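You operate a simulated robot arm through the tools that you are given. There is no shell and no other tool. Be economical: measure what you need, move in short steps, check, and stop when the job is done.

You run a simulated two-armed robot. Do the job below in one go: nothing can be reset, and whatever is moved stays where it is left.

Task
The fan repair is done: unlock its isolator and start the fan.
Fine: in this order: tag back on peg 5, red padlock back on peg 1, isolator on, START beside it; leave the blower off.
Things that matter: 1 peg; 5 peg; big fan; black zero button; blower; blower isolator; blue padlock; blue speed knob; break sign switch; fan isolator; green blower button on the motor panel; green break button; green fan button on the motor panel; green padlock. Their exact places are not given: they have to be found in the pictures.

It is judged by the outcome, as a careful person would: the job done as asked, and still so three seconds after it is handed in. It fails if anything else is knocked over, pushed out of place, dropped, spilled or broken.

Robot
Two 7-joint arms with two-finger parallel grippers on one trunk, on a base that drives. Base frame: it is fixed to the floor where the robot stands at the start and does not move with it; the origin is under the middle of the robot, x ahead of it, y to its left, z up. Readings come in mm, rad, newtons and seconds.
The left shoulder is at the start at [70, 177, 1195], the right one opposite. With the tool pointing down near the work surface each hand reaches from about 300 to 740 mm from the robot's upright axis, wherever it stands, measured 20 degrees to its own side. Places, roughly: 1 peg [400, -600, 1300]; 5 peg [400, -700, 1100]; big fan [500, -1500, 1900]; black zero button [400, -500, 1200]; blower [500, -1300, 200]; blower isolator [400, -200, 1300]; blue padlock (5x2x8 cm) [400, -900, 1200]; blue speed knob [400, -400, 1000]; break sign switch [400, 100, 800]; fan isolator [400, 100, 1300]; green blower button on the motor panel [400, -400, 1300]; green break button [400, -100, 1000]; green fan button on the motor panel [400, -100, 1300]; green padlock (5x2x8 cm) [400, -1000, 1200]; red blower button on the motor panel [400, -400, 1200]; red break knob [400, 100, 1000]. Payload 3.43 kg a hand.
The tool frame of a hand sits at the grasp point between the pads (the TCP): z along the fingers, y along the line on which they close. The tips reach 30 mm beyond it. Largest opening 94 mm; finger width 28, thickness 10; the body of the gripper, 50 by 96 mm, starts 55 mm behind the TCP.
Orientation is told as [roll, pitch, yaw] about the base's x, y, z axes, in that order, counted from this pose: with the fingers straight down and closing along the base's y, the tool's x points along the base's -x, its y along +y and its z along -z.

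Tools
- The arms move only by the tool move_arm. It takes "left_increments", "right_increments" or both (then of equal length, played together; a hand with none holds still); each is a list of rows, each a list of 7 numbers: the turn, a rotation vector about the tool's x, y, z in rad, then the shift along the tool's x, y, z in mm, then the gripper command, from -1 (fully open) to 1 (shut), values between in proportion. In form: [[wx, wy, wz, x, y, z, hand], ...]. A call has 1 to 10 rows; each row is the pose to reach, as a shift and turn from the pose commanded when the call began, along the tool's axes at that moment. Rows are played at 5 a second. More than 50 mm and 0.15 rad between two rows, or a gripper value outside its range, and nothing of the call is played. A pose out of reach is approached as far as the arm can. The call stops where the force on the tool passes 40 N (or 10 N more than at its start, if that is more) or the arm is blocked; 0.2 s more then pass. Each finger travels about 153 mm/s and halts on what it meets, pressing with about 37 N; the grip force reading is that of the motor and also rises with nothing between the fingers. The clock runs only during rows and for 0.2 s after the last one: add rows that repeat a pose to give the fingers time. The reply holds the time, the measured pose of the TCP, the force on the tool along the base axes, the opening and the grip force, in the units named above and with some noise, with the torque about the TCP (base axes, N m) and any sound that the robot's microphone picked up.
- Cameras (640 x 400 px; columns grow to the right, rows downward): "scene" is now at [118.2, -40.4, 1491.6]; the picture's right is [-0.50, -0.86, -0.00], its down [-0.66, 0.38, -0.65] and it looks along [0.56, -0.33, -0.76] (base axes); focal length 230 px, centre (320, 200). "left" rides on the left gripper at [76, -14, -103] in its tool frame; the picture's right is [0.18, 0.98, 0.00], its down [-0.75, 0.14, -0.64] and it looks along [-0.63, 0.12, 0.77] (tool axes); focal length 243 px, centre (320, 200). "right" rides on the right gripper at [76, 14, -103] in its tool frame; the picture's right is [-0.18, 0.98, 0.00], its down [-0.75, -0.14, -0.64] and it looks along [-0.63, -0.12, 0.77] (tool axes); focal length 243 px, centre (320, 200).
- capture(camera): a new picture of that camera. No time passes.
- lift_body(by): slides the trunk up (or, below 0, down) by that many mm; the arms and the scene camera ride with it, the base frame stays. It gives what a move gives, with no picture.
- steer(legs): drives the robot by 1 to 6 legs, each [ahead, turn to the left] in mm and rad, along the robot's own axes; the way and the turn of a leg run together, so that a leg with both is an arc; at most 1500 mm and 3.142 rad a leg. The arms and the cameras ride along, it lands a little off, and it stops where it bumps. It gives what a move gives.
- head_to(pan, tilt): turns the head with the scene camera to pan (to the left, within 1.501 rad either way) and tilt (down, from -0.506 to 1.204), counted from straight ahead of the robot. It gives what a move gives.
- locate(camera, pixels): for up to 12 pixels [column, row] of the newest picture of that camera ("zoom" is the newest enlarged one), the place [x, y, z] in the base frame of the surface seen there, good to about 3 mm. No time passes.
- enlarge(camera, box): a new picture of the part [left, top, right, bottom] of that camera's present view, enlarged. No time passes.
- finish_job(): hands the job in; it is judged then, once.

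Go step by step. Measure first, check grasps and placings, and put right what went wrong. The budget is 80 turns and 78 pictures, counting those below and the enlarged ones. Unless the task says otherwise, let go and move clear before handing in, and close with one line.

The tools are called after "Emit:" by a JSON object that holds its "op" and its "data". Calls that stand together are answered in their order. move_arm: Moves the arms, as the interface text tells. Its arguments: {"type":"object","properties":{"left_increments":{"type":"array"},"right_increments":{"type":"array"}},"required":[]} The other tools are called the same way: lift_body (by) slides the trunk up or down; steer (legs) drives the base; head_to (pan, tilt) turns the head that bears the scene camera; capture (camera) takes a picture; locate (camera, pixels) gives the place of the surface under pixels of a picture; enlarge (camera, box) takes an enlarged picture of a part of a camera's view; finish_job () hands the job in.

At the start:

```text
time: 0.0
left_position: [289.8, -51.9, 999.4]
left_tcp_rot: [0.0, -0.001, 0.002]
left_contact_force: [0.5, 0.7, 0.3]
left_ft_torque: [0.04, -0.04, 0.0]
left_width: 94.0
left_finger_force: 0.1
right_position: [305.3, -381.4, 1000.1]
right_tcp_rot: [0.001, -0.001, -0.001]
right_contact_force: [-0.1, -0.3, 0.2]
right_ft_torque: [0.02, -0.04, 0.02]
right_width: 94.0
right_finger_force: 0.1
trunk travel left (down, up): [-775.0, 65.0]
robot x, y, heading: [-0.7, 0.1, -0.001]
head pan, tilt: [-0.529, 0.869]
```

scene: 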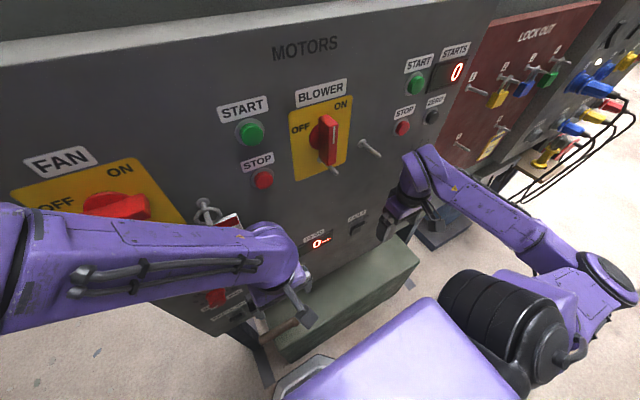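
right: 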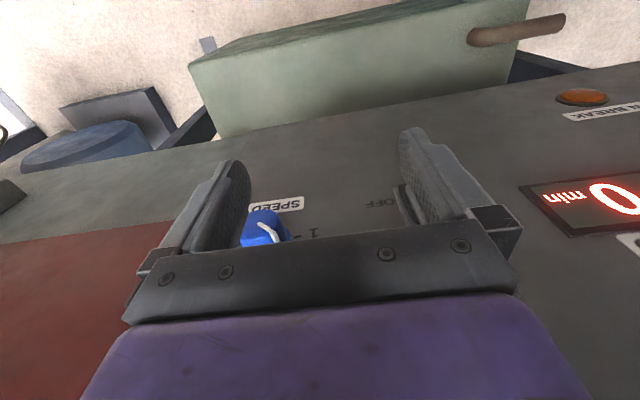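
left: 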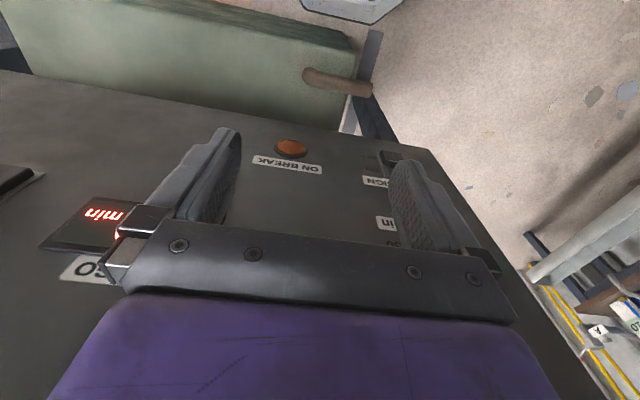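

The scene shows the panel with the fan isolator partly hidden by the left arm (around 120,200), with a padlock and tag near (215,215). I turn the head to look straight at the fan isolator.

Emit:
{"op": "head_to", "data": {"pan": 0.1, "tilt": 0.7}}

Emit:
{"op": "capture", "data": {"camera": "scene"}}

```text
time: 1.0
left_position: [288.6, -50.5, 1000.5]
left_tcp_rot: [0.0, -0.002, 0.001]
left_contact_force: [-0.1, -0.8, -0.8]
left_ft_torque: [0.0, 0.03, -0.01]
left_width: 93.9
left_finger_force: 0.1
right_position: [305.2, -381.6, 1000.2]
right_tcp_rot: [0.002, 0.0, 0.001]
right_contact_force: [-0.4, -0.6, 0.8]
right_ft_torque: [0.0, 0.0, -0.03]
right_width: 94.0
right_finger_force: 0.1
trunk travel left (down, up): [-775.0, 65.0]
robot x, y, heading: [-3.6, -3.8, 0.005]
head pan, tilt: [0.099, 0.7]
```

```text
74 pictures are left
```

scene: 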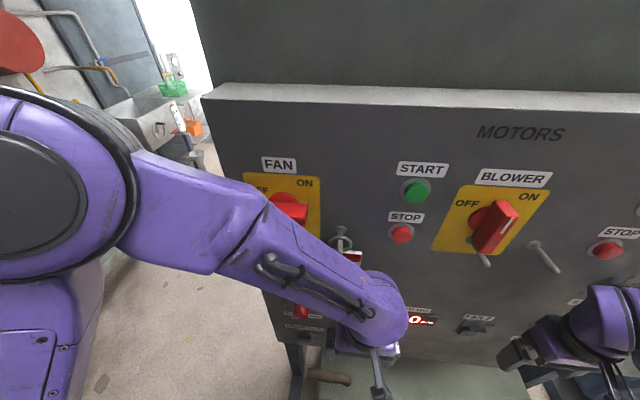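

The fan isolator is at (290,205) and its lock hasp at (342,240), partly behind the left arm. I locate key points and enlarge.

Emit:
{"op": "locate", "data": {"camera": "scene", "pixels": [[290, 205], [312, 200], [342, 232], [342, 245], [416, 190], [401, 233], [495, 225], [545, 257], [530, 130], [418, 170], [352, 256]]}}

Emit:
{"op": "enlarge", "data": {"camera": "scene", "box": [230, 140, 430, 265]}}

```text
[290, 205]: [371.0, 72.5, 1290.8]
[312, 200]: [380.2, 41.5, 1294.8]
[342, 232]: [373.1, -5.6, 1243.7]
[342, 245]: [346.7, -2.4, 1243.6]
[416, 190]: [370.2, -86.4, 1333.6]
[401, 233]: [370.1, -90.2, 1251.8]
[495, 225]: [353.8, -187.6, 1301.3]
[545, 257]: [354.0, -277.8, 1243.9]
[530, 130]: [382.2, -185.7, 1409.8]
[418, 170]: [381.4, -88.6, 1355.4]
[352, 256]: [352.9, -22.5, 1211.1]
```

```text
3.20 times, centred on (330, 202) of scene
```

zoom: 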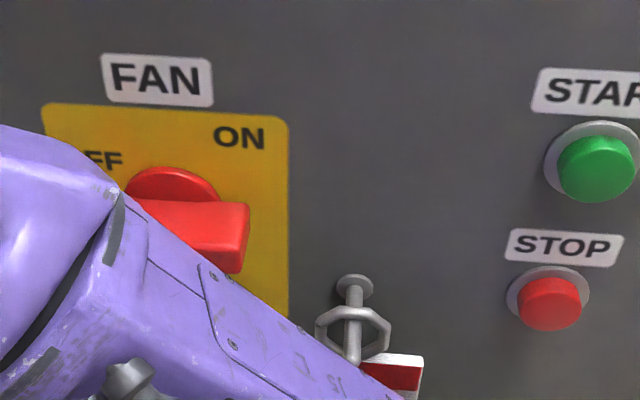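

The tag/padlock hang on a hasp near (342,240), hidden by the left arm. I move the left arm back and left to clear the view.

Emit:
{"op": "move_arm", "data": {"left_increments": [[0, 0, 0, 20, 45, 0, -1], [0, 0, 0, 40, 90, 10, -1], [0, 0, 0, 60, 135, 20, -1], [0, 0, 0, 70, 180, 40, -1], [0, 0, 0, 80, 225, 60, -1], [0, 0, 0, 80, 270, 80, -1], [0, 0, 0, 80, 300, 110, -1]]}}

Emit:
{"op": "capture", "data": {"camera": "scene"}}

```text
refused: row 2 steps farther than a row can; nothing moved
```

```text
72 pictures are left
```

scene: 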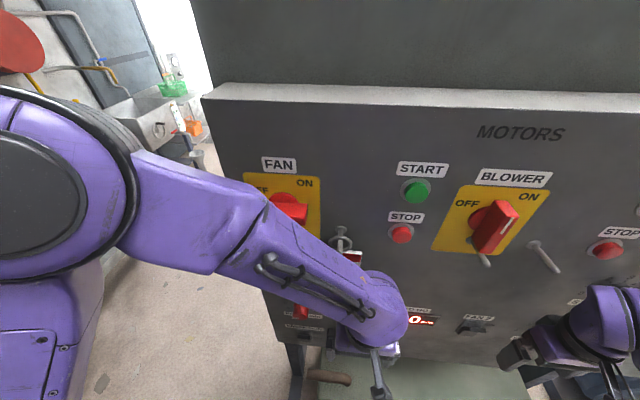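

The step was slightly too long; I repeat with smaller steps.

Emit:
{"op": "move_arm", "data": {"left_increments": [[0, 0, 0, 15, 35, 5, -1], [0, 0, 0, 30, 70, 10, -1], [0, 0, 0, 45, 105, 20, -1], [0, 0, 0, 60, 140, 30, -1], [0, 0, 0, 70, 175, 45, -1], [0, 0, 0, 80, 210, 60, -1], [0, 0, 0, 80, 245, 75, -1], [0, 0, 0, 80, 280, 90, -1], [0, 0, 0, 80, 310, 110, -1]]}}

Emit:
{"op": "capture", "data": {"camera": "scene"}}

```text
time: 3.0
left_position: [268.6, 264.2, 846.9]
left_tcp_rot: [0.0, 0.001, -0.001]
left_contact_force: [-0.1, 0.2, 0.4]
left_ft_torque: [-0.03, -0.04, 0.04]
left_width: 93.9
left_finger_force: 0.1
left hand out of reach, approached as far as the arm can: row 4, 5, 6, 7, 8, 9
right_position: [306.2, -381.8, 1000.4]
right_tcp_rot: [0.001, 0.001, 0.001]
right_contact_force: [-0.3, 0.4, -0.9]
right_ft_torque: [-0.01, -0.04, 0.02]
right_width: 94.0
right_finger_force: 0.1
trunk travel left (down, up): [-775.0, 65.0]
robot x, y, heading: [-4.7, 1.0, 0.003]
head pan, tilt: [0.099, 0.7]
```

```text
71 pictures are left
```

scene: 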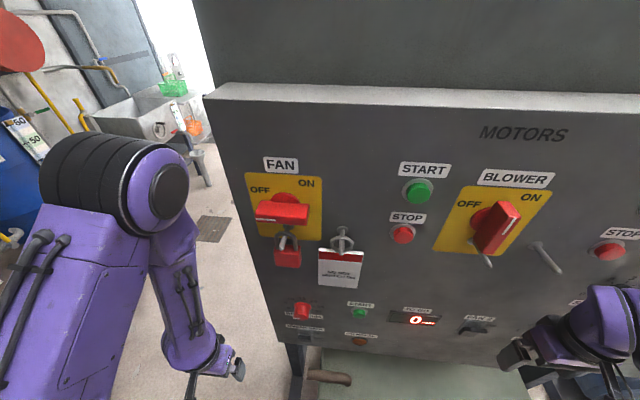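

Now visible: padlock at (288,250) under the fan knob, tag at (340,268) on a pin. I enlarge and measure.

Emit:
{"op": "enlarge", "data": {"camera": "scene", "box": [240, 165, 400, 295]}}

Emit:
{"op": "head_to", "data": {"pan": -0.9, "tilt": 0.5}}

Emit:
{"op": "capture", "data": {"camera": "scene"}}

```text
3.08 times, centred on (320, 230) of scene
```

zoom: 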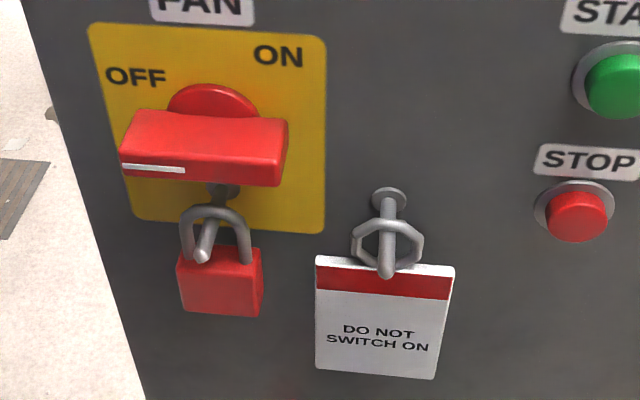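

```text
time: 4.3
left_position: [269.4, 262.3, 846.9]
left_tcp_rot: [0.004, 0.001, 0.001]
left_contact_force: [0.2, 0.4, 0.3]
left_ft_torque: [0.01, -0.03, 0.03]
left_width: 93.9
left_finger_force: 0.1
right_position: [305.9, -382.3, 999.8]
right_tcp_rot: [0.001, 0.0, 0.001]
right_contact_force: [0.3, 0.4, 0.8]
right_ft_torque: [0.0, -0.01, -0.03]
right_width: 94.0
right_finger_force: 0.1
trunk travel left (down, up): [-775.0, 65.0]
robot x, y, heading: [3.1, -2.6, 0.003]
head pan, tilt: [-0.901, 0.499]
```

```text
69 pictures are left
```

scene: 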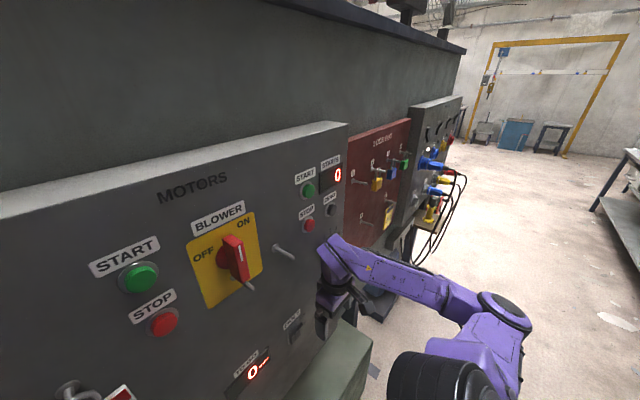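

The lock-out board is at about (378,180). I enlarge it to read the peg numbers.

Emit:
{"op": "enlarge", "data": {"camera": "scene", "box": [335, 110, 455, 260]}}

```text
2.67 times, centred on (395, 185) of scene
```

zoom: 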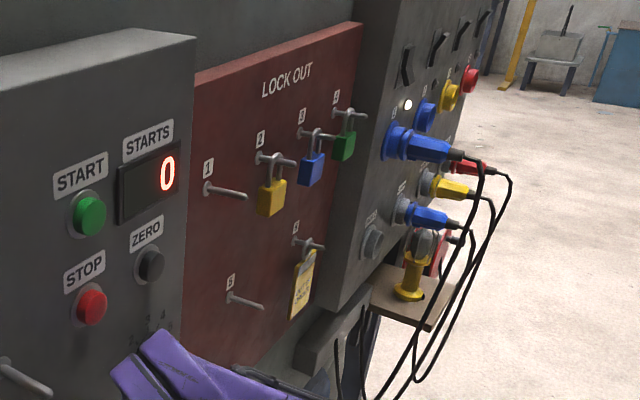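

Emit:
{"op": "locate", "data": {"camera": "zoom", "pixels": [[208, 187], [243, 196], [231, 297], [262, 306], [225, 250], [262, 158], [292, 162], [270, 200], [296, 243], [320, 246], [302, 285], [338, 115]]}}

Emit:
{"op": "head_to", "data": {"pan": 0.1, "tilt": 0.7}}

Emit:
{"op": "enlarge", "data": {"camera": "scene", "box": [240, 165, 400, 295]}}

Emit:
{"op": "locate", "data": {"camera": "zoom", "pixels": [[386, 270], [388, 200], [387, 250], [320, 290], [448, 300], [385, 365], [203, 255], [225, 192], [185, 285], [258, 285], [222, 308], [213, 212]]}}

```text
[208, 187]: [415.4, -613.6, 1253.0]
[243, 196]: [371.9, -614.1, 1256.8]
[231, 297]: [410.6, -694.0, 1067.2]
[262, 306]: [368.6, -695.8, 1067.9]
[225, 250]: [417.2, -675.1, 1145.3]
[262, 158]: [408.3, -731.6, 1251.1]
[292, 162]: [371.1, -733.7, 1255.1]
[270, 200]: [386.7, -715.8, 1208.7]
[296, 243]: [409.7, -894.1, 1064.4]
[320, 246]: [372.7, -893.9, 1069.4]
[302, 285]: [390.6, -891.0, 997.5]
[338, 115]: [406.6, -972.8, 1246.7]
```

```text
time: 5.6
left_position: [268.4, 262.5, 847.2]
left_tcp_rot: [0.0, -0.001, 0.001]
left_contact_force: [0.7, 0.1, 0.1]
left_ft_torque: [0.0, 0.02, 0.03]
left_width: 93.8
left_finger_force: 0.0
right_position: [304.9, -381.6, 1000.2]
right_tcp_rot: [0.002, -0.001, 0.0]
right_contact_force: [0.7, 0.6, 0.4]
right_ft_torque: [-0.04, -0.01, 0.01]
right_width: 94.0
right_finger_force: 0.1
trunk travel left (down, up): [-775.0, 65.0]
robot x, y, heading: [1.4, -0.4, -0.004]
head pan, tilt: [0.099, 0.7]
```

```text
3.08 times, centred on (320, 230) of scene
```

zoom: 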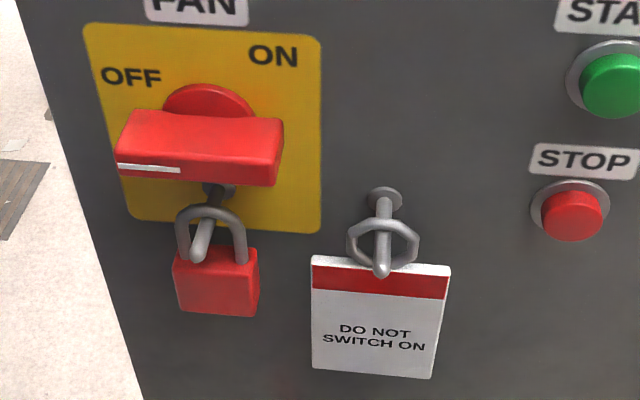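

```text
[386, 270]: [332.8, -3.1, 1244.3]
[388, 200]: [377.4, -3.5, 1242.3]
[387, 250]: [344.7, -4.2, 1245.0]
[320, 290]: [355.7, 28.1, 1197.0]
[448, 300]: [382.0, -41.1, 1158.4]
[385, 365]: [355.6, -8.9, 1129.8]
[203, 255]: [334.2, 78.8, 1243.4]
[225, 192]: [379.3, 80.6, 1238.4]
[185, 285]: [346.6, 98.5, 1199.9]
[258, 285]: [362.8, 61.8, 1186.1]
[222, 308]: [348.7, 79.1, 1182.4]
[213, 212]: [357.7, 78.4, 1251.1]
```

Pegs and items are measured: tag hangs at y≈-4, x≈356, padlock at y≈79; peg 5 tip [368,-696,1068], peg 1 tip [372,-614,1257]. I back the base off 150 mm to give the arm room, then turn the right hand to point forward.

Emit:
{"op": "steer", "data": {"legs": [[-150, 0]]}}

Emit:
{"op": "move_arm", "data": {"right_increments": [[0, -0.14, 0, 0, 15, -15, -1], [0, -0.28, 0, 0, 30, -30, -1], [0, -0.42, 0, 0, 45, -45, -1], [0, -0.56, 0, 0, 60, -60, -1], [0, -0.7, 0, 0, 75, -75, -1], [0, -0.84, 0, 0, 90, -90, -1], [0, -0.98, 0, 0, 105, -105, -1], [0, -1.12, 0, 0, 120, -120, -1], [0, -1.26, 0, 0, 135, -135, -1], [0, -1.4, 0, 0, 150, -150, -1]]}}

Emit:
{"op": "capture", "data": {"camera": "scene"}}

```text
time: 6.9
left_position: [118.8, 263.9, 848.8]
left_tcp_rot: [-0.002, -0.002, -0.001]
left_contact_force: [0.4, 0.4, 0.3]
left_ft_torque: [0.02, 0.03, 0.03]
left_width: 94.0
left_finger_force: 0.0
right_position: [155.7, -382.7, 1000.0]
right_tcp_rot: [0.0, 0.0, 0.001]
right_contact_force: [-0.6, -0.2, 0.6]
right_ft_torque: [-0.05, 0.03, 0.0]
right_width: 94.2
right_finger_force: 0.1
trunk travel left (down, up): [-775.0, 65.0]
robot x, y, heading: [-150.6, 1.8, 0.003]
head pan, tilt: [0.099, 0.7]
```

```text
time: 9.1
left_position: [118.2, 261.5, 848.0]
left_tcp_rot: [0.0, 0.0, -0.001]
left_contact_force: [-0.1, -0.9, 0.0]
left_ft_torque: [-0.04, 0.04, 0.0]
left_width: 94.0
left_finger_force: 0.1
right_position: [330.5, -356.8, 1144.8]
right_tcp_rot: [-0.121, -1.357, 0.156]
right_contact_force: [-0.6, 0.0, -0.3]
right_ft_torque: [0.0, -0.01, -0.02]
right_width: 94.0
right_finger_force: 0.0
right hand out of reach, approached as far as the arm can: row 1, 2, 3, 4, 5, 6, 7, 8, 9, 10
trunk travel left (down, up): [-775.0, 65.0]
robot x, y, heading: [-150.6, 3.0, -0.0]
head pan, tilt: [0.099, 0.7]
```

```text
66 pictures are left
```

scene: 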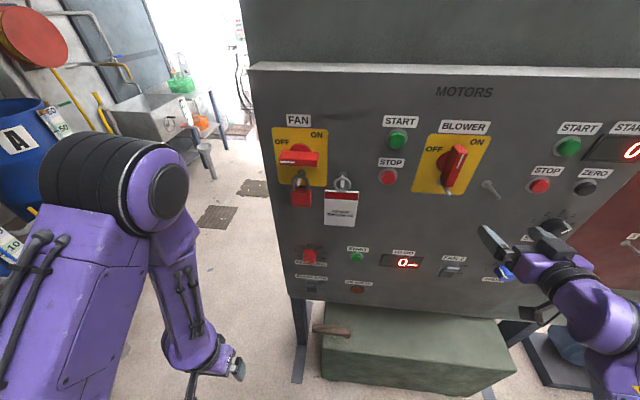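

The arm folds too tightly this close (hand was pushed to x=330). I back up another 150 mm and command the hand onward to face the tag.

Emit:
{"op": "steer", "data": {"legs": [[-150, 0]]}}

Emit:
{"op": "move_arm", "data": {"right_increments": [[0, 0, 0, 0, 0, 0, -1], [0, -0.1, 0, 0, 30, 0, -1], [0, -0.1, 0, 0, 60, 0, -1]]}}

```text
time: 10.5
left_position: [-31.2, 263.4, 847.4]
left_tcp_rot: [-0.003, -0.001, 0.001]
left_contact_force: [0.0, -0.8, -0.2]
left_ft_torque: [-0.01, -0.02, -0.01]
left_width: 93.7
left_finger_force: 0.0
right_position: [182.9, -355.9, 1144.6]
right_tcp_rot: [-0.119, -1.354, 0.155]
right_contact_force: [-0.5, -0.7, -0.3]
right_ft_torque: [0.01, -0.01, 0.01]
right_width: 93.9
right_finger_force: 0.0
trunk travel left (down, up): [-775.0, 65.0]
robot x, y, heading: [-302.1, 3.2, 0.007]
head pan, tilt: [0.099, 0.7]
```

```text
time: 11.3
left_position: [-32.1, 262.7, 847.5]
left_tcp_rot: [-0.003, -0.001, 0.003]
left_contact_force: [0.3, -0.1, -0.1]
left_ft_torque: [0.02, 0.02, 0.01]
left_width: 94.0
left_finger_force: 0.0
right_position: [183.3, -350.0, 1160.4]
right_tcp_rot: [-0.341, -1.43, 0.404]
right_contact_force: [-0.3, 0.4, -0.1]
right_ft_torque: [0.0, -0.01, 0.0]
right_width: 93.8
right_finger_force: 0.0
right hand out of reach, approached as far as the arm can: row 2, 3
trunk travel left (down, up): [-775.0, 65.0]
robot x, y, heading: [-298.4, 0.2, 0.001]
head pan, tilt: [0.099, 0.7]
```

The hand points nearly forward (tool z ≈ [0.99,0.06,-0.13]). I move it forward first, straighten it, then left toward the tag.

Emit:
{"op": "move_arm", "data": {"right_increments": [[0, 0, 0, 0, 0, 42, -1], [0.03, -0.05, 0.02, 0, 0, 84, -1], [0.06, -0.13, 0.047, 0, 0, 122, -1], [0.06, -0.13, 0.047, -10, 48, 122, -1], [0.06, -0.13, 0.047, -20, 96, 122, -1], [0.06, -0.13, 0.047, -30, 144, 122, -1], [0.06, -0.13, 0.047, -40, 192, 122, -1], [0.06, -0.13, 0.047, -50, 240, 122, -1], [0.06, -0.13, 0.047, -60, 288, 122, -1], [0.06, -0.13, 0.047, -70, 336, 122, -1]]}}

Emit:
{"op": "capture", "data": {"camera": "scene"}}

Emit:
{"op": "capture", "data": {"camera": "right"}}

```text
time: 13.5
left_position: [-32.8, 264.6, 847.4]
left_tcp_rot: [-0.001, 0.0, 0.002]
left_contact_force: [0.4, -0.2, -0.6]
left_ft_torque: [0.01, 0.0, 0.02]
left_width: 93.8
left_finger_force: 0.0
right_position: [199.7, -359.2, 1166.2]
right_tcp_rot: [-1.087, -1.516, 1.18]
right_contact_force: [-0.1, -0.4, 0.5]
right_ft_torque: [0.01, 0.0, 0.01]
right_width: 93.8
right_finger_force: 0.0
right hand out of reach, approached as far as the arm can: row 1, 2, 3, 4, 5, 6, 7, 8, 9, 10
trunk travel left (down, up): [-775.0, 65.0]
robot x, y, heading: [-301.7, -0.0, 0.001]
head pan, tilt: [0.099, 0.7]
```

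```text
65 pictures are left
```

scene: 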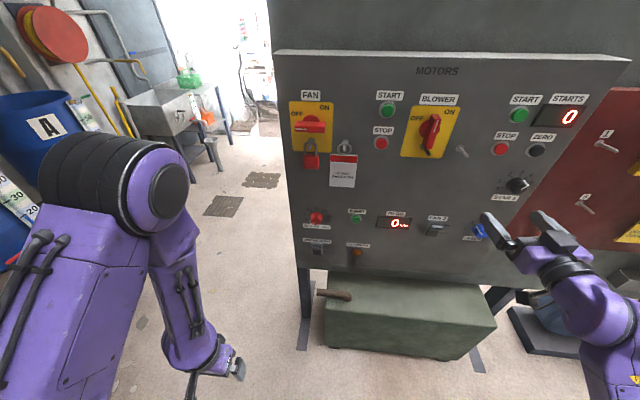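

```text
64 pictures are left
```

right: 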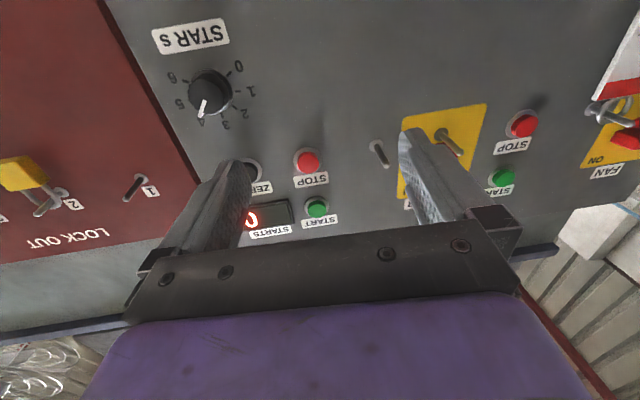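

The reply suggests that commands accumulate from the unreached commanded pose (about x 130, y 160), so I command forward and rightward to bring it back into reach and test this.

Emit:
{"op": "move_arm", "data": {"right_increments": [[0, 0, 0, 0, -25, 40, -1], [0, 0, 0, 0, -50, 80, -1], [0, 0, 0, 0, -75, 120, -1], [0, 0, 0, 0, -100, 160, -1]]}}

```text
time: 14.7
left_position: [-31.2, 265.7, 845.2]
left_tcp_rot: [-0.004, 0.001, 0.001]
left_contact_force: [0.5, 0.7, -0.9]
left_ft_torque: [-0.06, 0.04, -0.01]
left_width: 94.0
left_finger_force: 0.1
right_position: [330.3, -503.2, 1117.9]
right_tcp_rot: [-1.681, -1.34, 1.739]
right_contact_force: [-0.1, 0.4, 0.3]
right_ft_torque: [0.02, 0.07, -0.04]
right_width: 94.0
right_finger_force: 0.1
right hand out of reach, approached as far as the arm can: row 1, 2, 3
trunk travel left (down, up): [-775.0, 65.0]
robot x, y, heading: [-298.6, -4.0, -0.004]
head pan, tilt: [0.099, 0.7]
stopped in row 4 (right hand): the arm was blocked; the commanded pose is now the measured one
```

The hand stopped, blocked, at [330,-503,1118], where the commanded pose has been reset. I look before moving on.

Emit:
{"op": "head_to", "data": {"pan": -0.4, "tilt": 0.6}}

Emit:
{"op": "capture", "data": {"camera": "scene"}}

Emit:
{"op": "capture", "data": {"camera": "right"}}

```text
time: 15.6
left_position: [-32.6, 262.3, 847.0]
left_tcp_rot: [0.001, 0.0, 0.0]
left_contact_force: [-0.8, 0.2, -0.4]
left_ft_torque: [0.0, 0.0, 0.02]
left_width: 94.0
left_finger_force: 0.1
right_position: [327.2, -508.5, 1116.3]
right_tcp_rot: [-1.693, -1.344, 1.753]
right_contact_force: [0.6, 0.1, -0.3]
right_ft_torque: [-0.01, 0.0, 0.0]
right_width: 94.2
right_finger_force: 0.1
trunk travel left (down, up): [-775.0, 65.0]
robot x, y, heading: [-300.4, -0.4, 0.004]
head pan, tilt: [-0.4, 0.6]
```

```text
63 pictures are left
```

scene: 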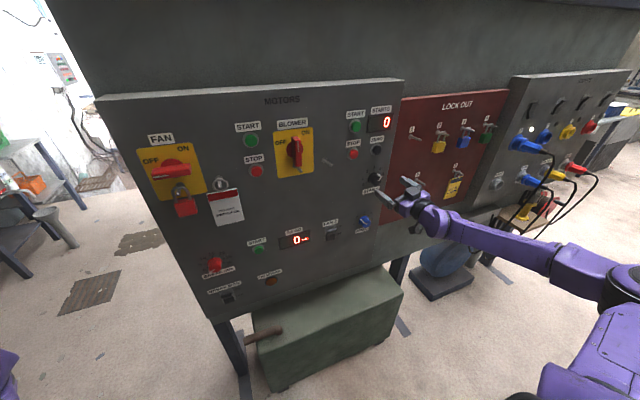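

```text
62 pictures are left
```

right: 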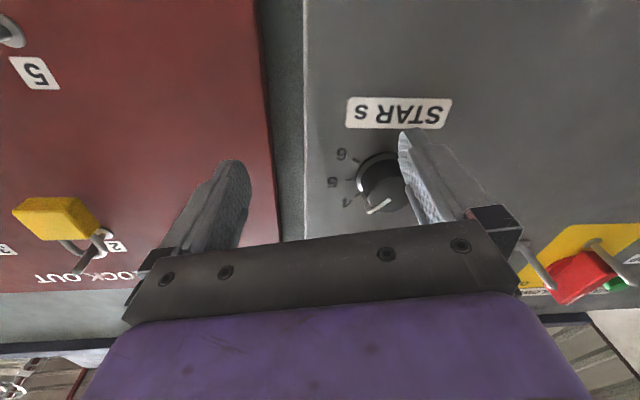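

My left finger is resting beside the "STARs" knob; the knob seems to read the same as before (I'll verify later). I back the hand straight off.

Emit:
{"op": "move_arm", "data": {"right_increments": [[0, 0, 0, 0, 0, -30, -1], [0, 0, 0, 0, 0, -60, -1], [0.03, 0.01, 0.1, 0, 0, -60, -1], [0.066, 0.027, 0.225, 0, 0, -60, -1]]}}

Emit:
{"op": "enlarge", "data": {"camera": "scene", "box": [320, 100, 440, 240]}}

```text
time: 16.6
left_position: [-32.0, 263.4, 848.4]
left_tcp_rot: [-0.001, -0.002, 0.0]
left_contact_force: [-0.1, 0.0, -0.9]
left_ft_torque: [-0.01, 0.02, 0.01]
left_width: 94.1
left_finger_force: 0.1
right_position: [265.9, -510.5, 1115.6]
right_tcp_rot: [2.984, -1.563, -2.993]
right_contact_force: [0.0, 0.2, 0.7]
right_ft_torque: [0.0, 0.0, 0.03]
right_width: 94.1
right_finger_force: 0.1
trunk travel left (down, up): [-775.0, 65.0]
robot x, y, heading: [-303.5, -0.4, -0.001]
head pan, tilt: [-0.4, 0.6]
```

```text
2.86 times, centred on (380, 170) of scene
```

zoom: 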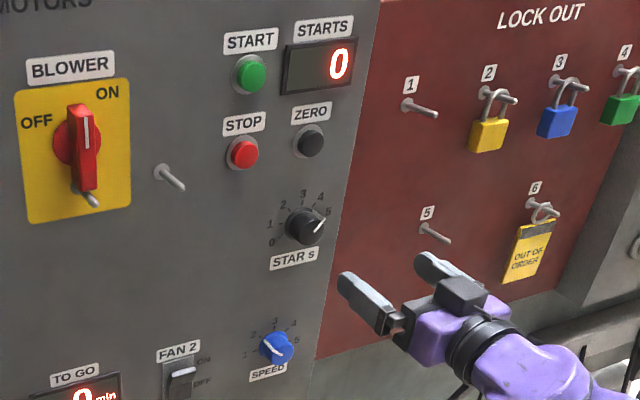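

The knob "STAR s" must not have been disturbed; I zoom on it to read the pointer.

Emit:
{"op": "enlarge", "data": {"camera": "scene", "box": [350, 160, 400, 200]}}

```text
10.00 times, centred on (375, 180) of scene
```

zoom: 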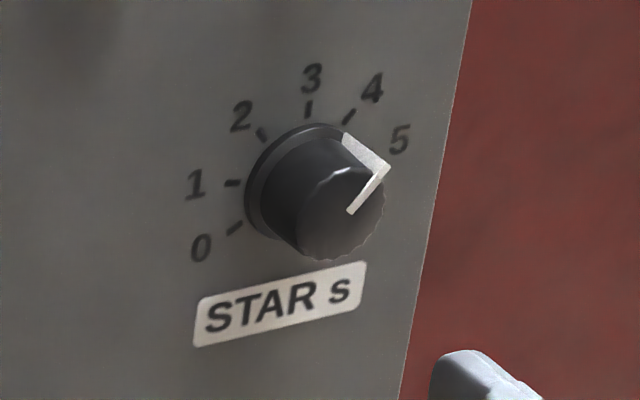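

The pointer's side line still sits at 4, as earlier, so nothing moved. Orientation is now exactly forward; I move the hand left toward the tag at x≈266, clear of the panel.

Emit:
{"op": "move_arm", "data": {"right_increments": [[0, 0, 0, -8, 49, 0, -1], [0, 0, 0, -16, 98, 0, -1], [0, 0, 0, -24, 147, 0, -1], [0, 0, 0, -32, 196, 0, -1], [0, 0, 0, -40, 245, 0, -1], [0, 0, 0, -48, 294, 0, -1], [0, 0, 0, -56, 343, 0, -1], [0, 0, 0, -64, 392, 0, -1], [0, 0, 0, -72, 441, 0, -1], [0, 0, 0, -80, 490, 0, -1]]}}

Emit:
{"op": "capture", "data": {"camera": "right"}}

Emit:
{"op": "head_to", "data": {"pan": 0.1, "tilt": 0.5}}

Emit:
{"op": "capture", "data": {"camera": "scene"}}

```text
time: 18.8
left_position: [-31.6, 263.9, 846.1]
left_tcp_rot: [-0.001, 0.001, 0.0]
left_contact_force: [-0.6, 0.5, -0.2]
left_ft_torque: [-0.02, 0.03, -0.01]
left_width: 94.0
left_finger_force: 0.1
right_position: [275.2, -29.8, 1186.2]
right_tcp_rot: [-1.785, -1.522, 1.757]
right_contact_force: [-0.3, 0.1, 0.3]
right_ft_torque: [-0.03, 0.05, 0.01]
right_width: 94.1
right_finger_force: 0.0
right hand out of reach, approached as far as the arm can: row 3, 4, 5, 6, 7, 8, 9
trunk travel left (down, up): [-775.0, 65.0]
robot x, y, heading: [-296.6, 2.5, -0.003]
head pan, tilt: [-0.4, 0.6]
```

```text
59 pictures are left
```

right: 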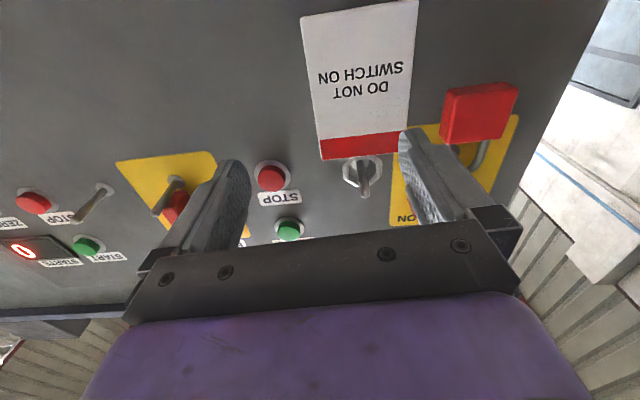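

```text
time: 19.8
left_position: [-32.7, 262.7, 848.0]
left_tcp_rot: [-0.003, 0.001, 0.001]
left_contact_force: [0.3, -1.0, -1.6]
left_ft_torque: [0.04, 0.02, 0.0]
left_width: 93.8
left_finger_force: 0.0
right_position: [274.7, -28.3, 1188.6]
right_tcp_rot: [-1.89, -1.527, 1.865]
right_contact_force: [0.4, 0.2, -0.2]
right_ft_torque: [-0.01, -0.01, 0.0]
right_width: 94.0
right_finger_force: 0.0
trunk travel left (down, up): [-775.0, 65.0]
robot x, y, heading: [-299.9, 2.1, 0.003]
head pan, tilt: [0.099, 0.499]
```

```text
58 pictures are left
```

scene: 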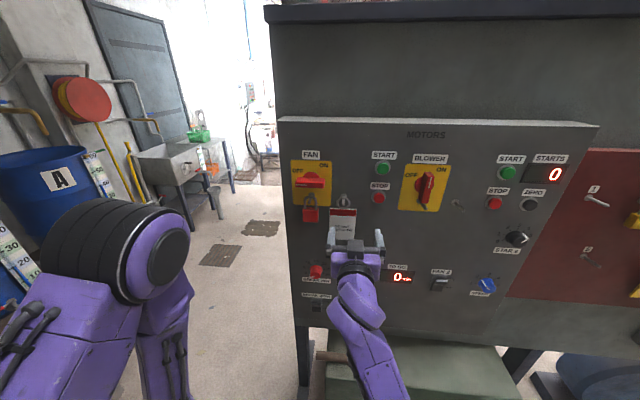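

The hand is in front of the tag. I measure the tag's edges from both cameras.

Emit:
{"op": "enlarge", "data": {"camera": "scene", "box": [290, 150, 390, 250]}}

Emit:
{"op": "locate", "data": {"camera": "right", "pixels": [[305, 20], [414, 10], [312, 100], [412, 100], [322, 155], [340, 150], [370, 145], [366, 170], [365, 192], [347, 170], [379, 168], [480, 100]]}}

```text
4.00 times, centred on (340, 200) of scene
```

zoom: 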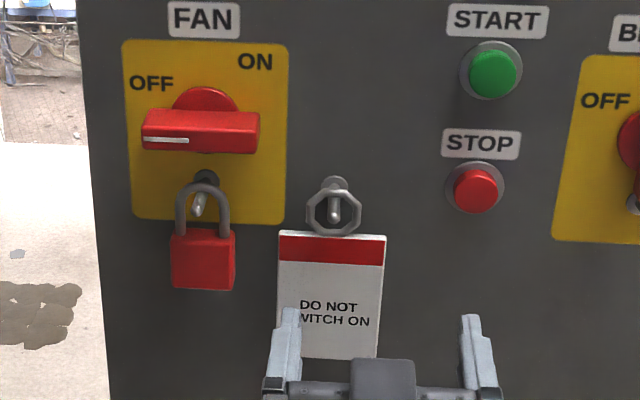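

```text
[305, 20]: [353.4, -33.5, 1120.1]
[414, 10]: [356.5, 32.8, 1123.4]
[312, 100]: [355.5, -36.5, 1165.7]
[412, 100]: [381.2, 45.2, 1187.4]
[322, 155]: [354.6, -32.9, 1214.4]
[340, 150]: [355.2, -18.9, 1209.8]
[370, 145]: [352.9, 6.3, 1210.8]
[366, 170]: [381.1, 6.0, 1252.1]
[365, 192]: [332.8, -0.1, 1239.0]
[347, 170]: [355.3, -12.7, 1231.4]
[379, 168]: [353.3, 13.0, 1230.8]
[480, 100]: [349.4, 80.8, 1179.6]
```

The tag plate spans y −36…+33, z 1120…1214 at x≈355. I settle the hand with a forward step and pre-close to about 80 mm, aiming at y −2, z 1168, still short of the tag.

Emit:
{"op": "move_arm", "data": {"right_increments": [[0, 0, 0, 10, 10, 15, -0.7], [0, 0, 0, 28, 18, 30, -0.7], [0, 0, 0, 28, 18, 30, -0.7]]}}

Emit:
{"op": "capture", "data": {"camera": "right"}}

```text
time: 20.6
left_position: [-33.2, 263.5, 847.8]
left_tcp_rot: [-0.002, -0.001, 0.002]
left_contact_force: [-0.3, -0.8, -0.2]
left_ft_torque: [0.0, 0.0, -0.03]
left_width: 94.0
left_finger_force: 0.1
right_position: [305.1, -15.5, 1154.2]
right_tcp_rot: [-1.725, -1.52, 1.695]
right_contact_force: [-0.5, -1.0, -0.2]
right_ft_torque: [0.01, 0.02, 0.01]
right_width: 79.8
right_finger_force: 0.1
trunk travel left (down, up): [-775.0, 65.0]
robot x, y, heading: [-300.4, 0.1, 0.001]
head pan, tilt: [0.099, 0.499]
```

```text
56 pictures are left
```

right: 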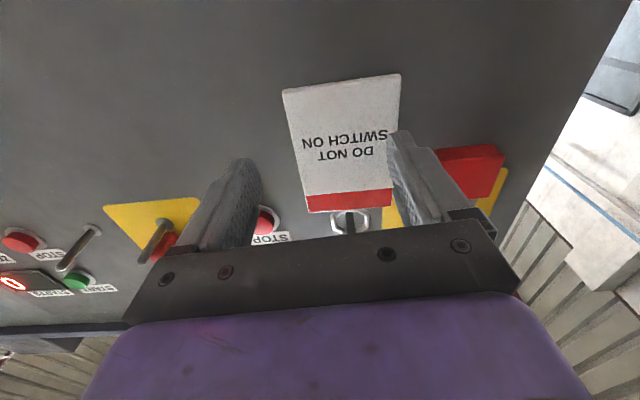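

Hand at [305,-15,1154], slightly rolled (0.05) and yawed (0.03). I correct these and align to y −2, z 1168.

Emit:
{"op": "move_arm", "data": {"right_increments": [[-0.03, 0.008, 0.05, -14, 13.5, 0, -0.7], [-0.03, 0.008, 0.05, -14, 13.5, 0, -0.7]]}}

Emit:
{"op": "capture", "data": {"camera": "right"}}

```text
time: 21.4
left_position: [-32.2, 263.4, 847.8]
left_tcp_rot: [-0.001, 0.0, 0.002]
left_contact_force: [0.3, 0.4, -0.7]
left_ft_torque: [0.02, -0.01, -0.02]
left_width: 94.1
left_finger_force: 0.0
right_position: [309.4, -7.6, 1166.8]
right_tcp_rot: [-1.721, -1.554, 1.708]
right_contact_force: [-0.5, 0.4, -0.5]
right_ft_torque: [0.02, 0.01, 0.02]
right_width: 79.9
right_finger_force: 0.1
trunk travel left (down, up): [-775.0, 65.0]
robot x, y, heading: [-299.7, -3.2, -0.0]
head pan, tilt: [0.099, 0.499]
stopped in row 2 (right hand): the arm was blocked; the commanded pose is now the measured one
```

```text
55 pictures are left
```

right: 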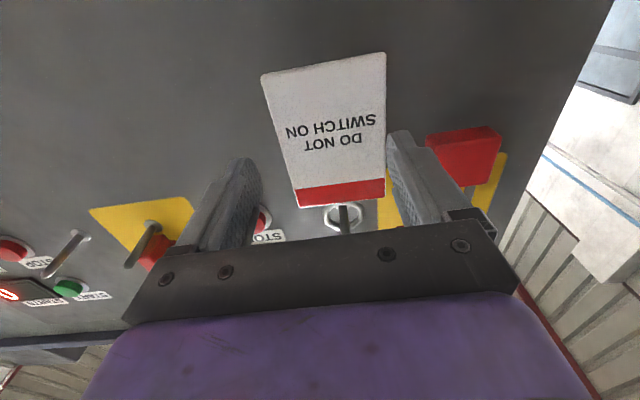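

The hand is at [309,-8,1167], blocked from the last few mm (joint limit by the look: no contact in the picture). With full opening the tag (y −36…33) still fits between the fingers (−54…39), so I open and go forward 36 mm.

Emit:
{"op": "move_arm", "data": {"right_increments": [[0, 0, 0, 0, 0, 0, -1], [0, 0, 0, 0, 0, 12, -1], [0, 0, 0, 0, 1, 24, -1], [0, 0, 0, 0, 2, 36, -1]]}}

Emit:
{"op": "capture", "data": {"camera": "right"}}

Emit:
{"op": "enlarge", "data": {"camera": "scene", "box": [290, 150, 390, 250]}}

```text
time: 22.4
left_position: [-32.7, 263.0, 846.1]
left_tcp_rot: [-0.002, -0.002, 0.001]
left_contact_force: [-0.2, 0.2, 0.0]
left_ft_torque: [0.02, -0.01, 0.02]
left_width: 93.8
left_finger_force: 0.2
right_position: [345.8, -4.6, 1166.0]
right_tcp_rot: [-1.58, -1.556, 1.571]
right_contact_force: [-0.3, 1.2, 0.1]
right_ft_torque: [-0.01, 0.02, -0.01]
right_width: 94.3
right_finger_force: 0.2
trunk travel left (down, up): [-775.0, 65.0]
robot x, y, heading: [-301.9, 2.1, -0.0]
head pan, tilt: [0.099, 0.499]
```

```text
54 pictures are left
```

right: 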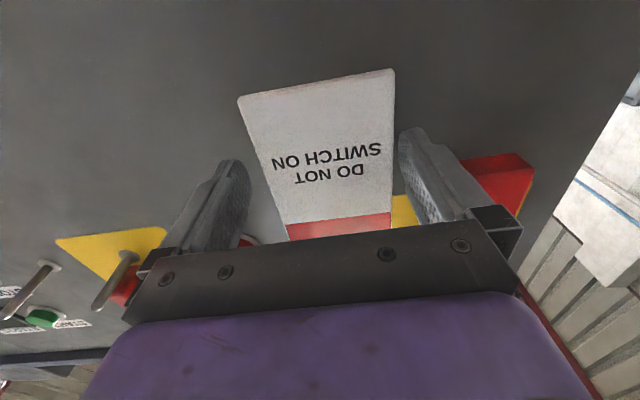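

```text
4.00 times, centred on (340, 200) of scene
```

zoom: 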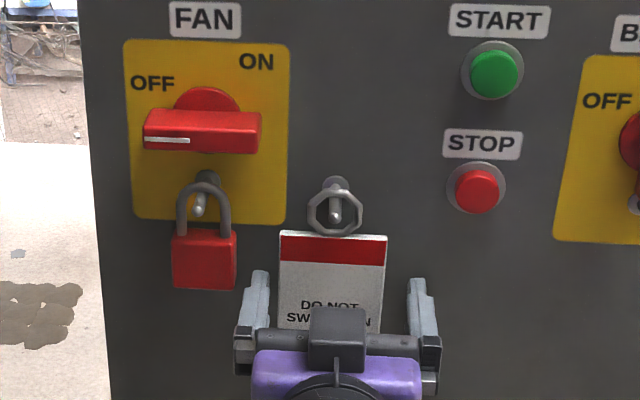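

The tag sits between the fingers. I close on its edges.

Emit:
{"op": "move_arm", "data": {"right_increments": [[0, 0, 0, 0, 0, 0, 0], [0, 0, 0, 0, 0, 0, 1], [0, 0, 0, 0, 0, 0, 1]]}}

Emit:
{"op": "capture", "data": {"camera": "right"}}

```text
time: 23.2
left_position: [-31.6, 263.9, 847.6]
left_tcp_rot: [-0.001, -0.001, 0.002]
left_contact_force: [0.5, 0.2, -0.8]
left_ft_torque: [0.01, 0.04, -0.01]
left_width: 94.1
left_finger_force: 0.1
right_position: [344.0, -4.4, 1166.5]
right_tcp_rot: [-1.646, -1.558, 1.637]
right_contact_force: [-0.1, 0.7, 0.4]
right_ft_torque: [-0.02, 0.01, 0.0]
right_width: 69.0
right_finger_force: 37.0
trunk travel left (down, up): [-775.0, 65.0]
robot x, y, heading: [-304.2, 1.4, 0.0]
head pan, tilt: [0.099, 0.499]
```

```text
52 pictures are left
```

right: 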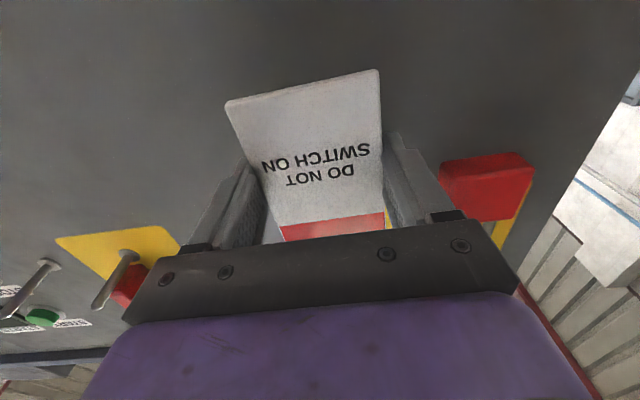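

Tag is gripped (69 mm, 37 N). I lift 8 mm so the peg sits mid-ring, then pull straight out.

Emit:
{"op": "move_arm", "data": {"right_increments": [[0, 0, 0, -8, 0, 0, 1], [0, 0, 0, -8, 0, 0, 1], [0, 0, 0, -8, 0, -12, 1], [0, 0, 0, -8, 0, -24, 1], [0, 0, 0, -8, 0, -36, 1], [0, 0, 0, -8, 0, -50, 1]]}}

Emit:
{"op": "capture", "data": {"camera": "right"}}

Emit:
{"op": "enlarge", "data": {"camera": "scene", "box": [290, 150, 390, 250]}}

```text
time: 24.6
left_position: [-32.6, 262.8, 847.3]
left_tcp_rot: [0.0, -0.003, 0.002]
left_contact_force: [0.6, 0.2, -1.0]
left_ft_torque: [-0.01, 0.03, -0.01]
left_width: 94.0
left_finger_force: 0.2
right_position: [301.4, -17.6, 1191.5]
right_tcp_rot: [-2.407, -1.512, 2.375]
right_contact_force: [-0.2, 0.5, 0.3]
right_ft_torque: [0.03, -0.01, 0.06]
right_width: 69.0
right_finger_force: 37.1
trunk travel left (down, up): [-775.0, 65.0]
robot x, y, heading: [-299.4, 1.0, -0.005]
head pan, tilt: [0.099, 0.499]
```

```text
51 pictures are left
```

right: 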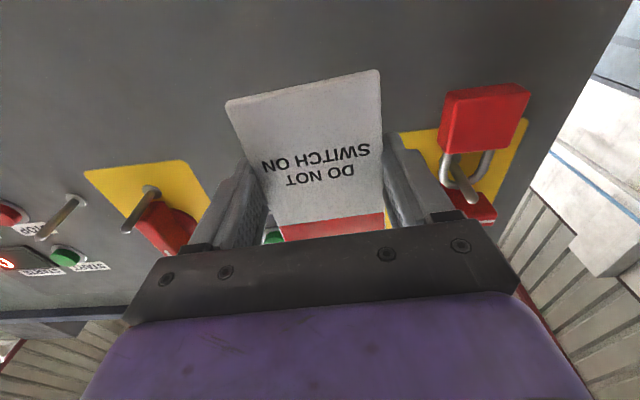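

```text
4.00 times, centred on (340, 200) of scene
```

zoom: 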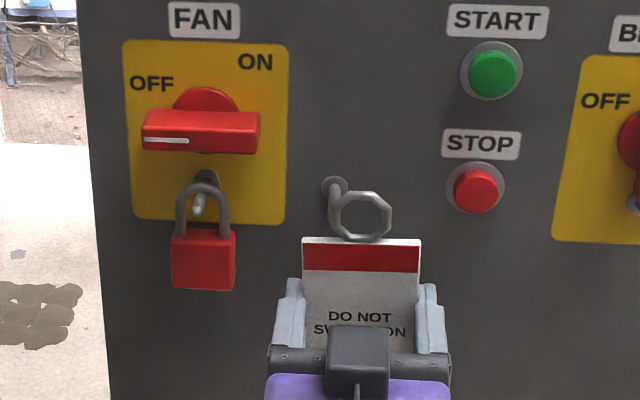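

The tag's ring is off the peg. I carry it right and down toward peg 5, pulling back slightly.

Emit:
{"op": "move_arm", "data": {"right_increments": [[0, 0, 0, 0, 0, -20, 1], [0, 0, 0, 10, -46, -20, 1], [0, 0, 0, 25, -92, -20, 1], [0, 0, 0, 40, -138, -20, 1], [0, 0, 0, 55, -184, -20, 1], [0, 0, 0, 70, -230, -20, 1], [0, 0, 0, 85, -276, -20, 1], [0, 0, 0, 100, -322, -20, 1], [0, 0, 0, 115, -368, -20, 1], [0, 0, 0, 130, -414, -20, 1]]}}

Emit:
{"op": "move_arm", "data": {"right_increments": [[0, 0, 0, 5, -46, 0, 1], [0, 0, 0, 10, -92, 0, 1], [0, 0, 0, 20, -138, 0, 1], [0, 0, 0, 30, -184, 0, 1], [0, 0, 0, 35, -230, 0, 1], [0, 0, 0, 40, -276, 0, 1], [0, 0, 0, 40, -276, 0, 1]]}}

Emit:
{"op": "head_to", "data": {"pan": -0.7, "tilt": 0.5}}

Emit:
{"op": "capture", "data": {"camera": "scene"}}

Emit:
{"op": "capture", "data": {"camera": "right"}}

```text
time: 26.8
left_position: [-32.3, 262.2, 847.3]
left_tcp_rot: [-0.001, -0.001, -0.002]
left_contact_force: [0.4, -0.3, 0.4]
left_ft_torque: [0.0, 0.0, 0.0]
left_width: 94.1
left_finger_force: 0.0
right_position: [273.0, -423.4, 1050.1]
right_tcp_rot: [-1.62, -1.559, 1.612]
right_contact_force: [-1.0, 0.5, -0.7]
right_ft_torque: [0.0, -0.03, 0.04]
right_width: 68.9
right_finger_force: 37.2
right hand out of reach, approached as far as the arm can: row 3, 4, 5, 6, 7, 8
trunk travel left (down, up): [-775.0, 65.0]
robot x, y, heading: [-302.2, -5.1, 0.002]
head pan, tilt: [0.099, 0.499]
```

```text
time: 28.4
left_position: [-31.1, 263.0, 847.2]
left_tcp_rot: [0.001, -0.001, 0.003]
left_contact_force: [-0.3, 0.4, -0.5]
left_ft_torque: [-0.05, 0.04, 0.0]
left_width: 93.8
left_finger_force: 0.1
right_position: [269.8, -555.9, 1035.3]
right_tcp_rot: [-1.605, -1.544, 1.575]
right_contact_force: [-0.2, -0.6, -0.1]
right_ft_torque: [0.02, 0.0, 0.02]
right_width: 68.7
right_finger_force: 36.5
right hand out of reach, approached as far as the arm can: row 3, 4, 5, 6, 7
trunk travel left (down, up): [-775.0, 65.0]
robot x, y, heading: [-300.1, 1.8, 0.001]
head pan, tilt: [0.099, 0.499]
```

```text
time: 29.5
left_position: [-32.9, 262.3, 847.6]
left_tcp_rot: [0.001, -0.001, 0.003]
left_contact_force: [-0.5, 0.3, -0.7]
left_ft_torque: [0.0, -0.01, -0.03]
left_width: 93.9
left_finger_force: 0.1
right_position: [268.5, -554.9, 1035.4]
right_tcp_rot: [-1.624, -1.543, 1.595]
right_contact_force: [0.3, -0.4, -1.0]
right_ft_torque: [-0.01, 0.0, 0.01]
right_width: 68.9
right_finger_force: 37.1
trunk travel left (down, up): [-775.0, 65.0]
robot x, y, heading: [-301.7, -0.1, 0.001]
head pan, tilt: [-0.7, 0.499]
```

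```text
49 pictures are left
```

scene: 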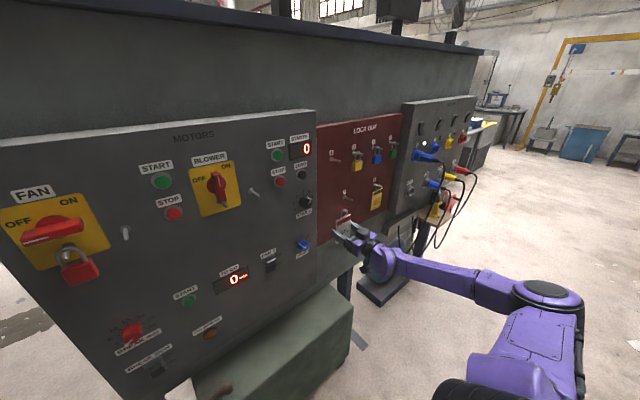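

```text
48 pictures are left
```

right: 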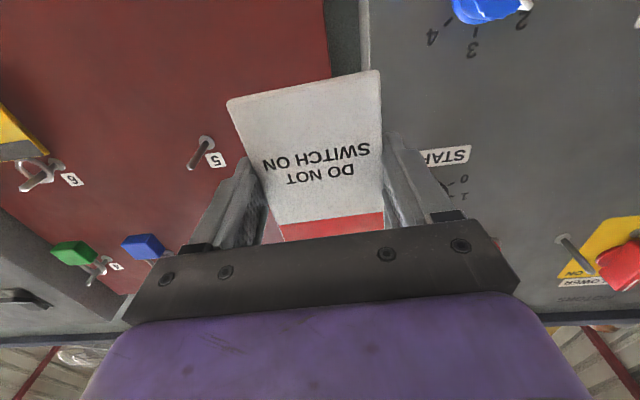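

The right arm cannot reach y=−695 from here; the base must shift right by about 250 mm. I look right for obstacles before driving.

Emit:
{"op": "head_to", "data": {"pan": -1.5, "tilt": 0.6}}

Emit:
{"op": "capture", "data": {"camera": "scene"}}

Emit:
{"op": "locate", "data": {"camera": "scene", "pixels": [[320, 100], [500, 120], [600, 200], [600, 300], [450, 200], [350, 250], [550, 60], [450, 60], [200, 150]]}}

```text
time: 30.6
left_position: [-33.3, 263.1, 847.3]
left_tcp_rot: [0.0, 0.0, 0.003]
left_contact_force: [0.2, 0.3, 0.7]
left_ft_torque: [0.01, -0.01, -0.01]
left_width: 93.8
left_finger_force: 0.1
right_position: [268.5, -555.2, 1035.9]
right_tcp_rot: [-1.625, -1.545, 1.598]
right_contact_force: [-0.4, 0.6, -0.9]
right_ft_torque: [0.03, -0.01, 0.02]
right_width: 68.8
right_finger_force: 37.2
trunk travel left (down, up): [-775.0, 65.0]
robot x, y, heading: [-299.4, -1.5, -0.001]
head pan, tilt: [-1.499, 0.6]
```

```text
47 pictures are left
```

scene: 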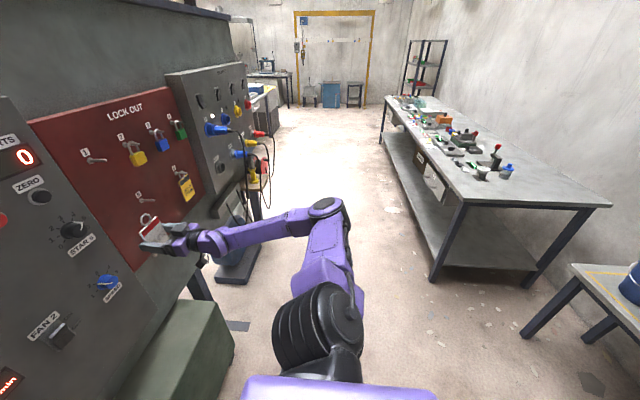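

```text
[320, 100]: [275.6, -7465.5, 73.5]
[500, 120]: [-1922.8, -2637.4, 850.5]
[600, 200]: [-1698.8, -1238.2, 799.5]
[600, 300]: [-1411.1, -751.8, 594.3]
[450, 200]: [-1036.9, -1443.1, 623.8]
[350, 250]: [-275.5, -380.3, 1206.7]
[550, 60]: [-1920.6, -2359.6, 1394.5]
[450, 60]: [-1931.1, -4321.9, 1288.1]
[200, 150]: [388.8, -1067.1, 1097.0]
```

The nearest benches start at x<−1030, so there is room. I drive: back 450, turn right 0.6, ahead 500, turn back left.

Emit:
{"op": "steer", "data": {"legs": [[-450, 0], [0, -0.6], [500, 0], [0, 0.6]]}}

Emit:
{"op": "head_to", "data": {"pan": -0.5, "tilt": 0.5}}

Emit:
{"op": "capture", "data": {"camera": "scene"}}

```text
time: 39.2
left_position: [-72.9, -18.9, 847.2]
left_tcp_rot: [0.0, -0.001, -0.002]
left_contact_force: [0.1, 0.3, 0.2]
left_ft_torque: [0.0, -0.05, 0.05]
left_width: 94.0
left_finger_force: 0.0
right_position: [225.7, -837.9, 1035.2]
right_tcp_rot: [-1.628, -1.546, 1.593]
right_contact_force: [-0.3, -0.2, -0.2]
right_ft_torque: [0.02, 0.01, 0.0]
right_width: 68.8
right_finger_force: 36.7
trunk travel left (down, up): [-775.0, 65.0]
robot x, y, heading: [-342.8, -281.9, -0.003]
head pan, tilt: [-1.499, 0.6]
```

```text
time: 40.5
left_position: [-72.8, -18.8, 846.2]
left_tcp_rot: [0.0, -0.001, -0.003]
left_contact_force: [0.6, -0.2, -0.2]
left_ft_torque: [0.02, -0.01, -0.04]
left_width: 94.0
left_finger_force: 0.1
right_position: [225.1, -837.1, 1034.3]
right_tcp_rot: [-1.627, -1.547, 1.593]
right_contact_force: [0.4, 0.2, 0.3]
right_ft_torque: [-0.02, -0.01, -0.01]
right_width: 68.9
right_finger_force: 36.6
trunk travel left (down, up): [-775.0, 65.0]
robot x, y, heading: [-341.8, -282.6, -0.006]
head pan, tilt: [-0.499, 0.499]
```

```text
46 pictures are left
```

scene: 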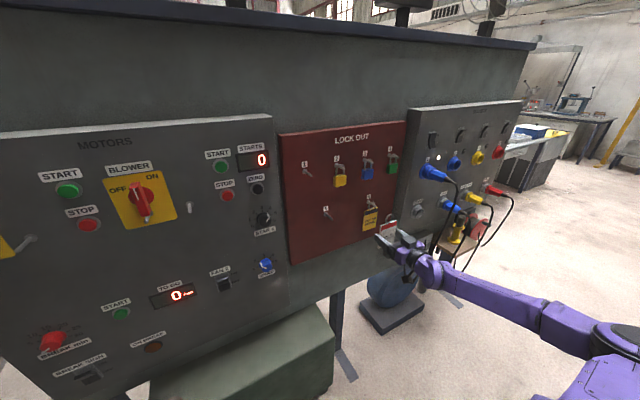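

Base is now at y −282. I move the hand left toward peg 5 (y≈−695), in front of the board.

Emit:
{"op": "move_arm", "data": {"right_increments": [[0, 0, 0, 0, 45, 0, 1], [0, 0, 0, 0, 90, 0, 1], [0, 0, 0, 0, 135, 0, 1], [0, 0, 0, 0, 180, 0, 1], [0, 0, 0, 0, 225, 0, 1], [0, 0, 0, 0, 260, 0, 1], [0, 0, 0, 0, 260, 0, 1]]}}

Emit:
{"op": "capture", "data": {"camera": "scene"}}

Emit:
{"op": "capture", "data": {"camera": "right"}}

```text
time: 42.0
left_position: [-73.0, -18.6, 846.1]
left_tcp_rot: [0.0, -0.003, -0.003]
left_contact_force: [-0.4, -0.8, 0.3]
left_ft_torque: [0.0, -0.02, -0.01]
left_width: 94.0
left_finger_force: 0.1
right_position: [211.7, -583.1, 1023.6]
right_tcp_rot: [-1.688, -1.546, 1.655]
right_contact_force: [-0.7, -0.3, -1.0]
right_ft_torque: [-0.02, 0.0, 0.0]
right_width: 68.9
right_finger_force: 37.2
right hand out of reach, approached as far as the arm can: row 5, 6, 7
trunk travel left (down, up): [-775.0, 65.0]
robot x, y, heading: [-340.0, -277.7, -0.005]
head pan, tilt: [-0.499, 0.499]
```

```text
45 pictures are left
```

scene: 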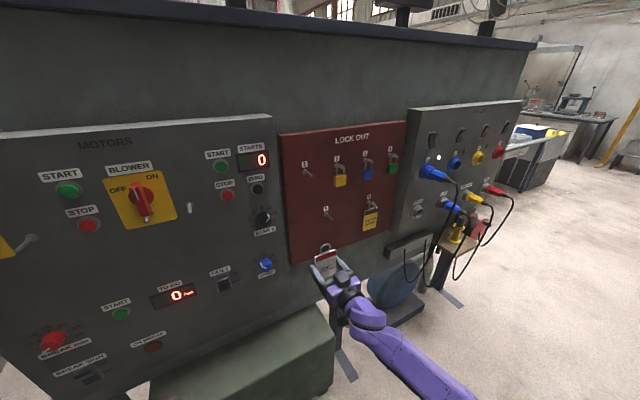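

```text
44 pictures are left
```

right: 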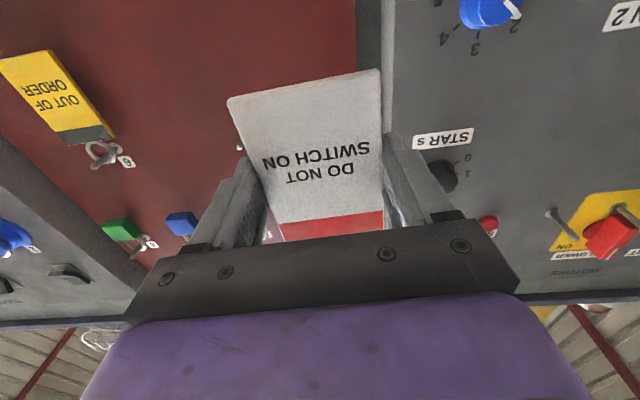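

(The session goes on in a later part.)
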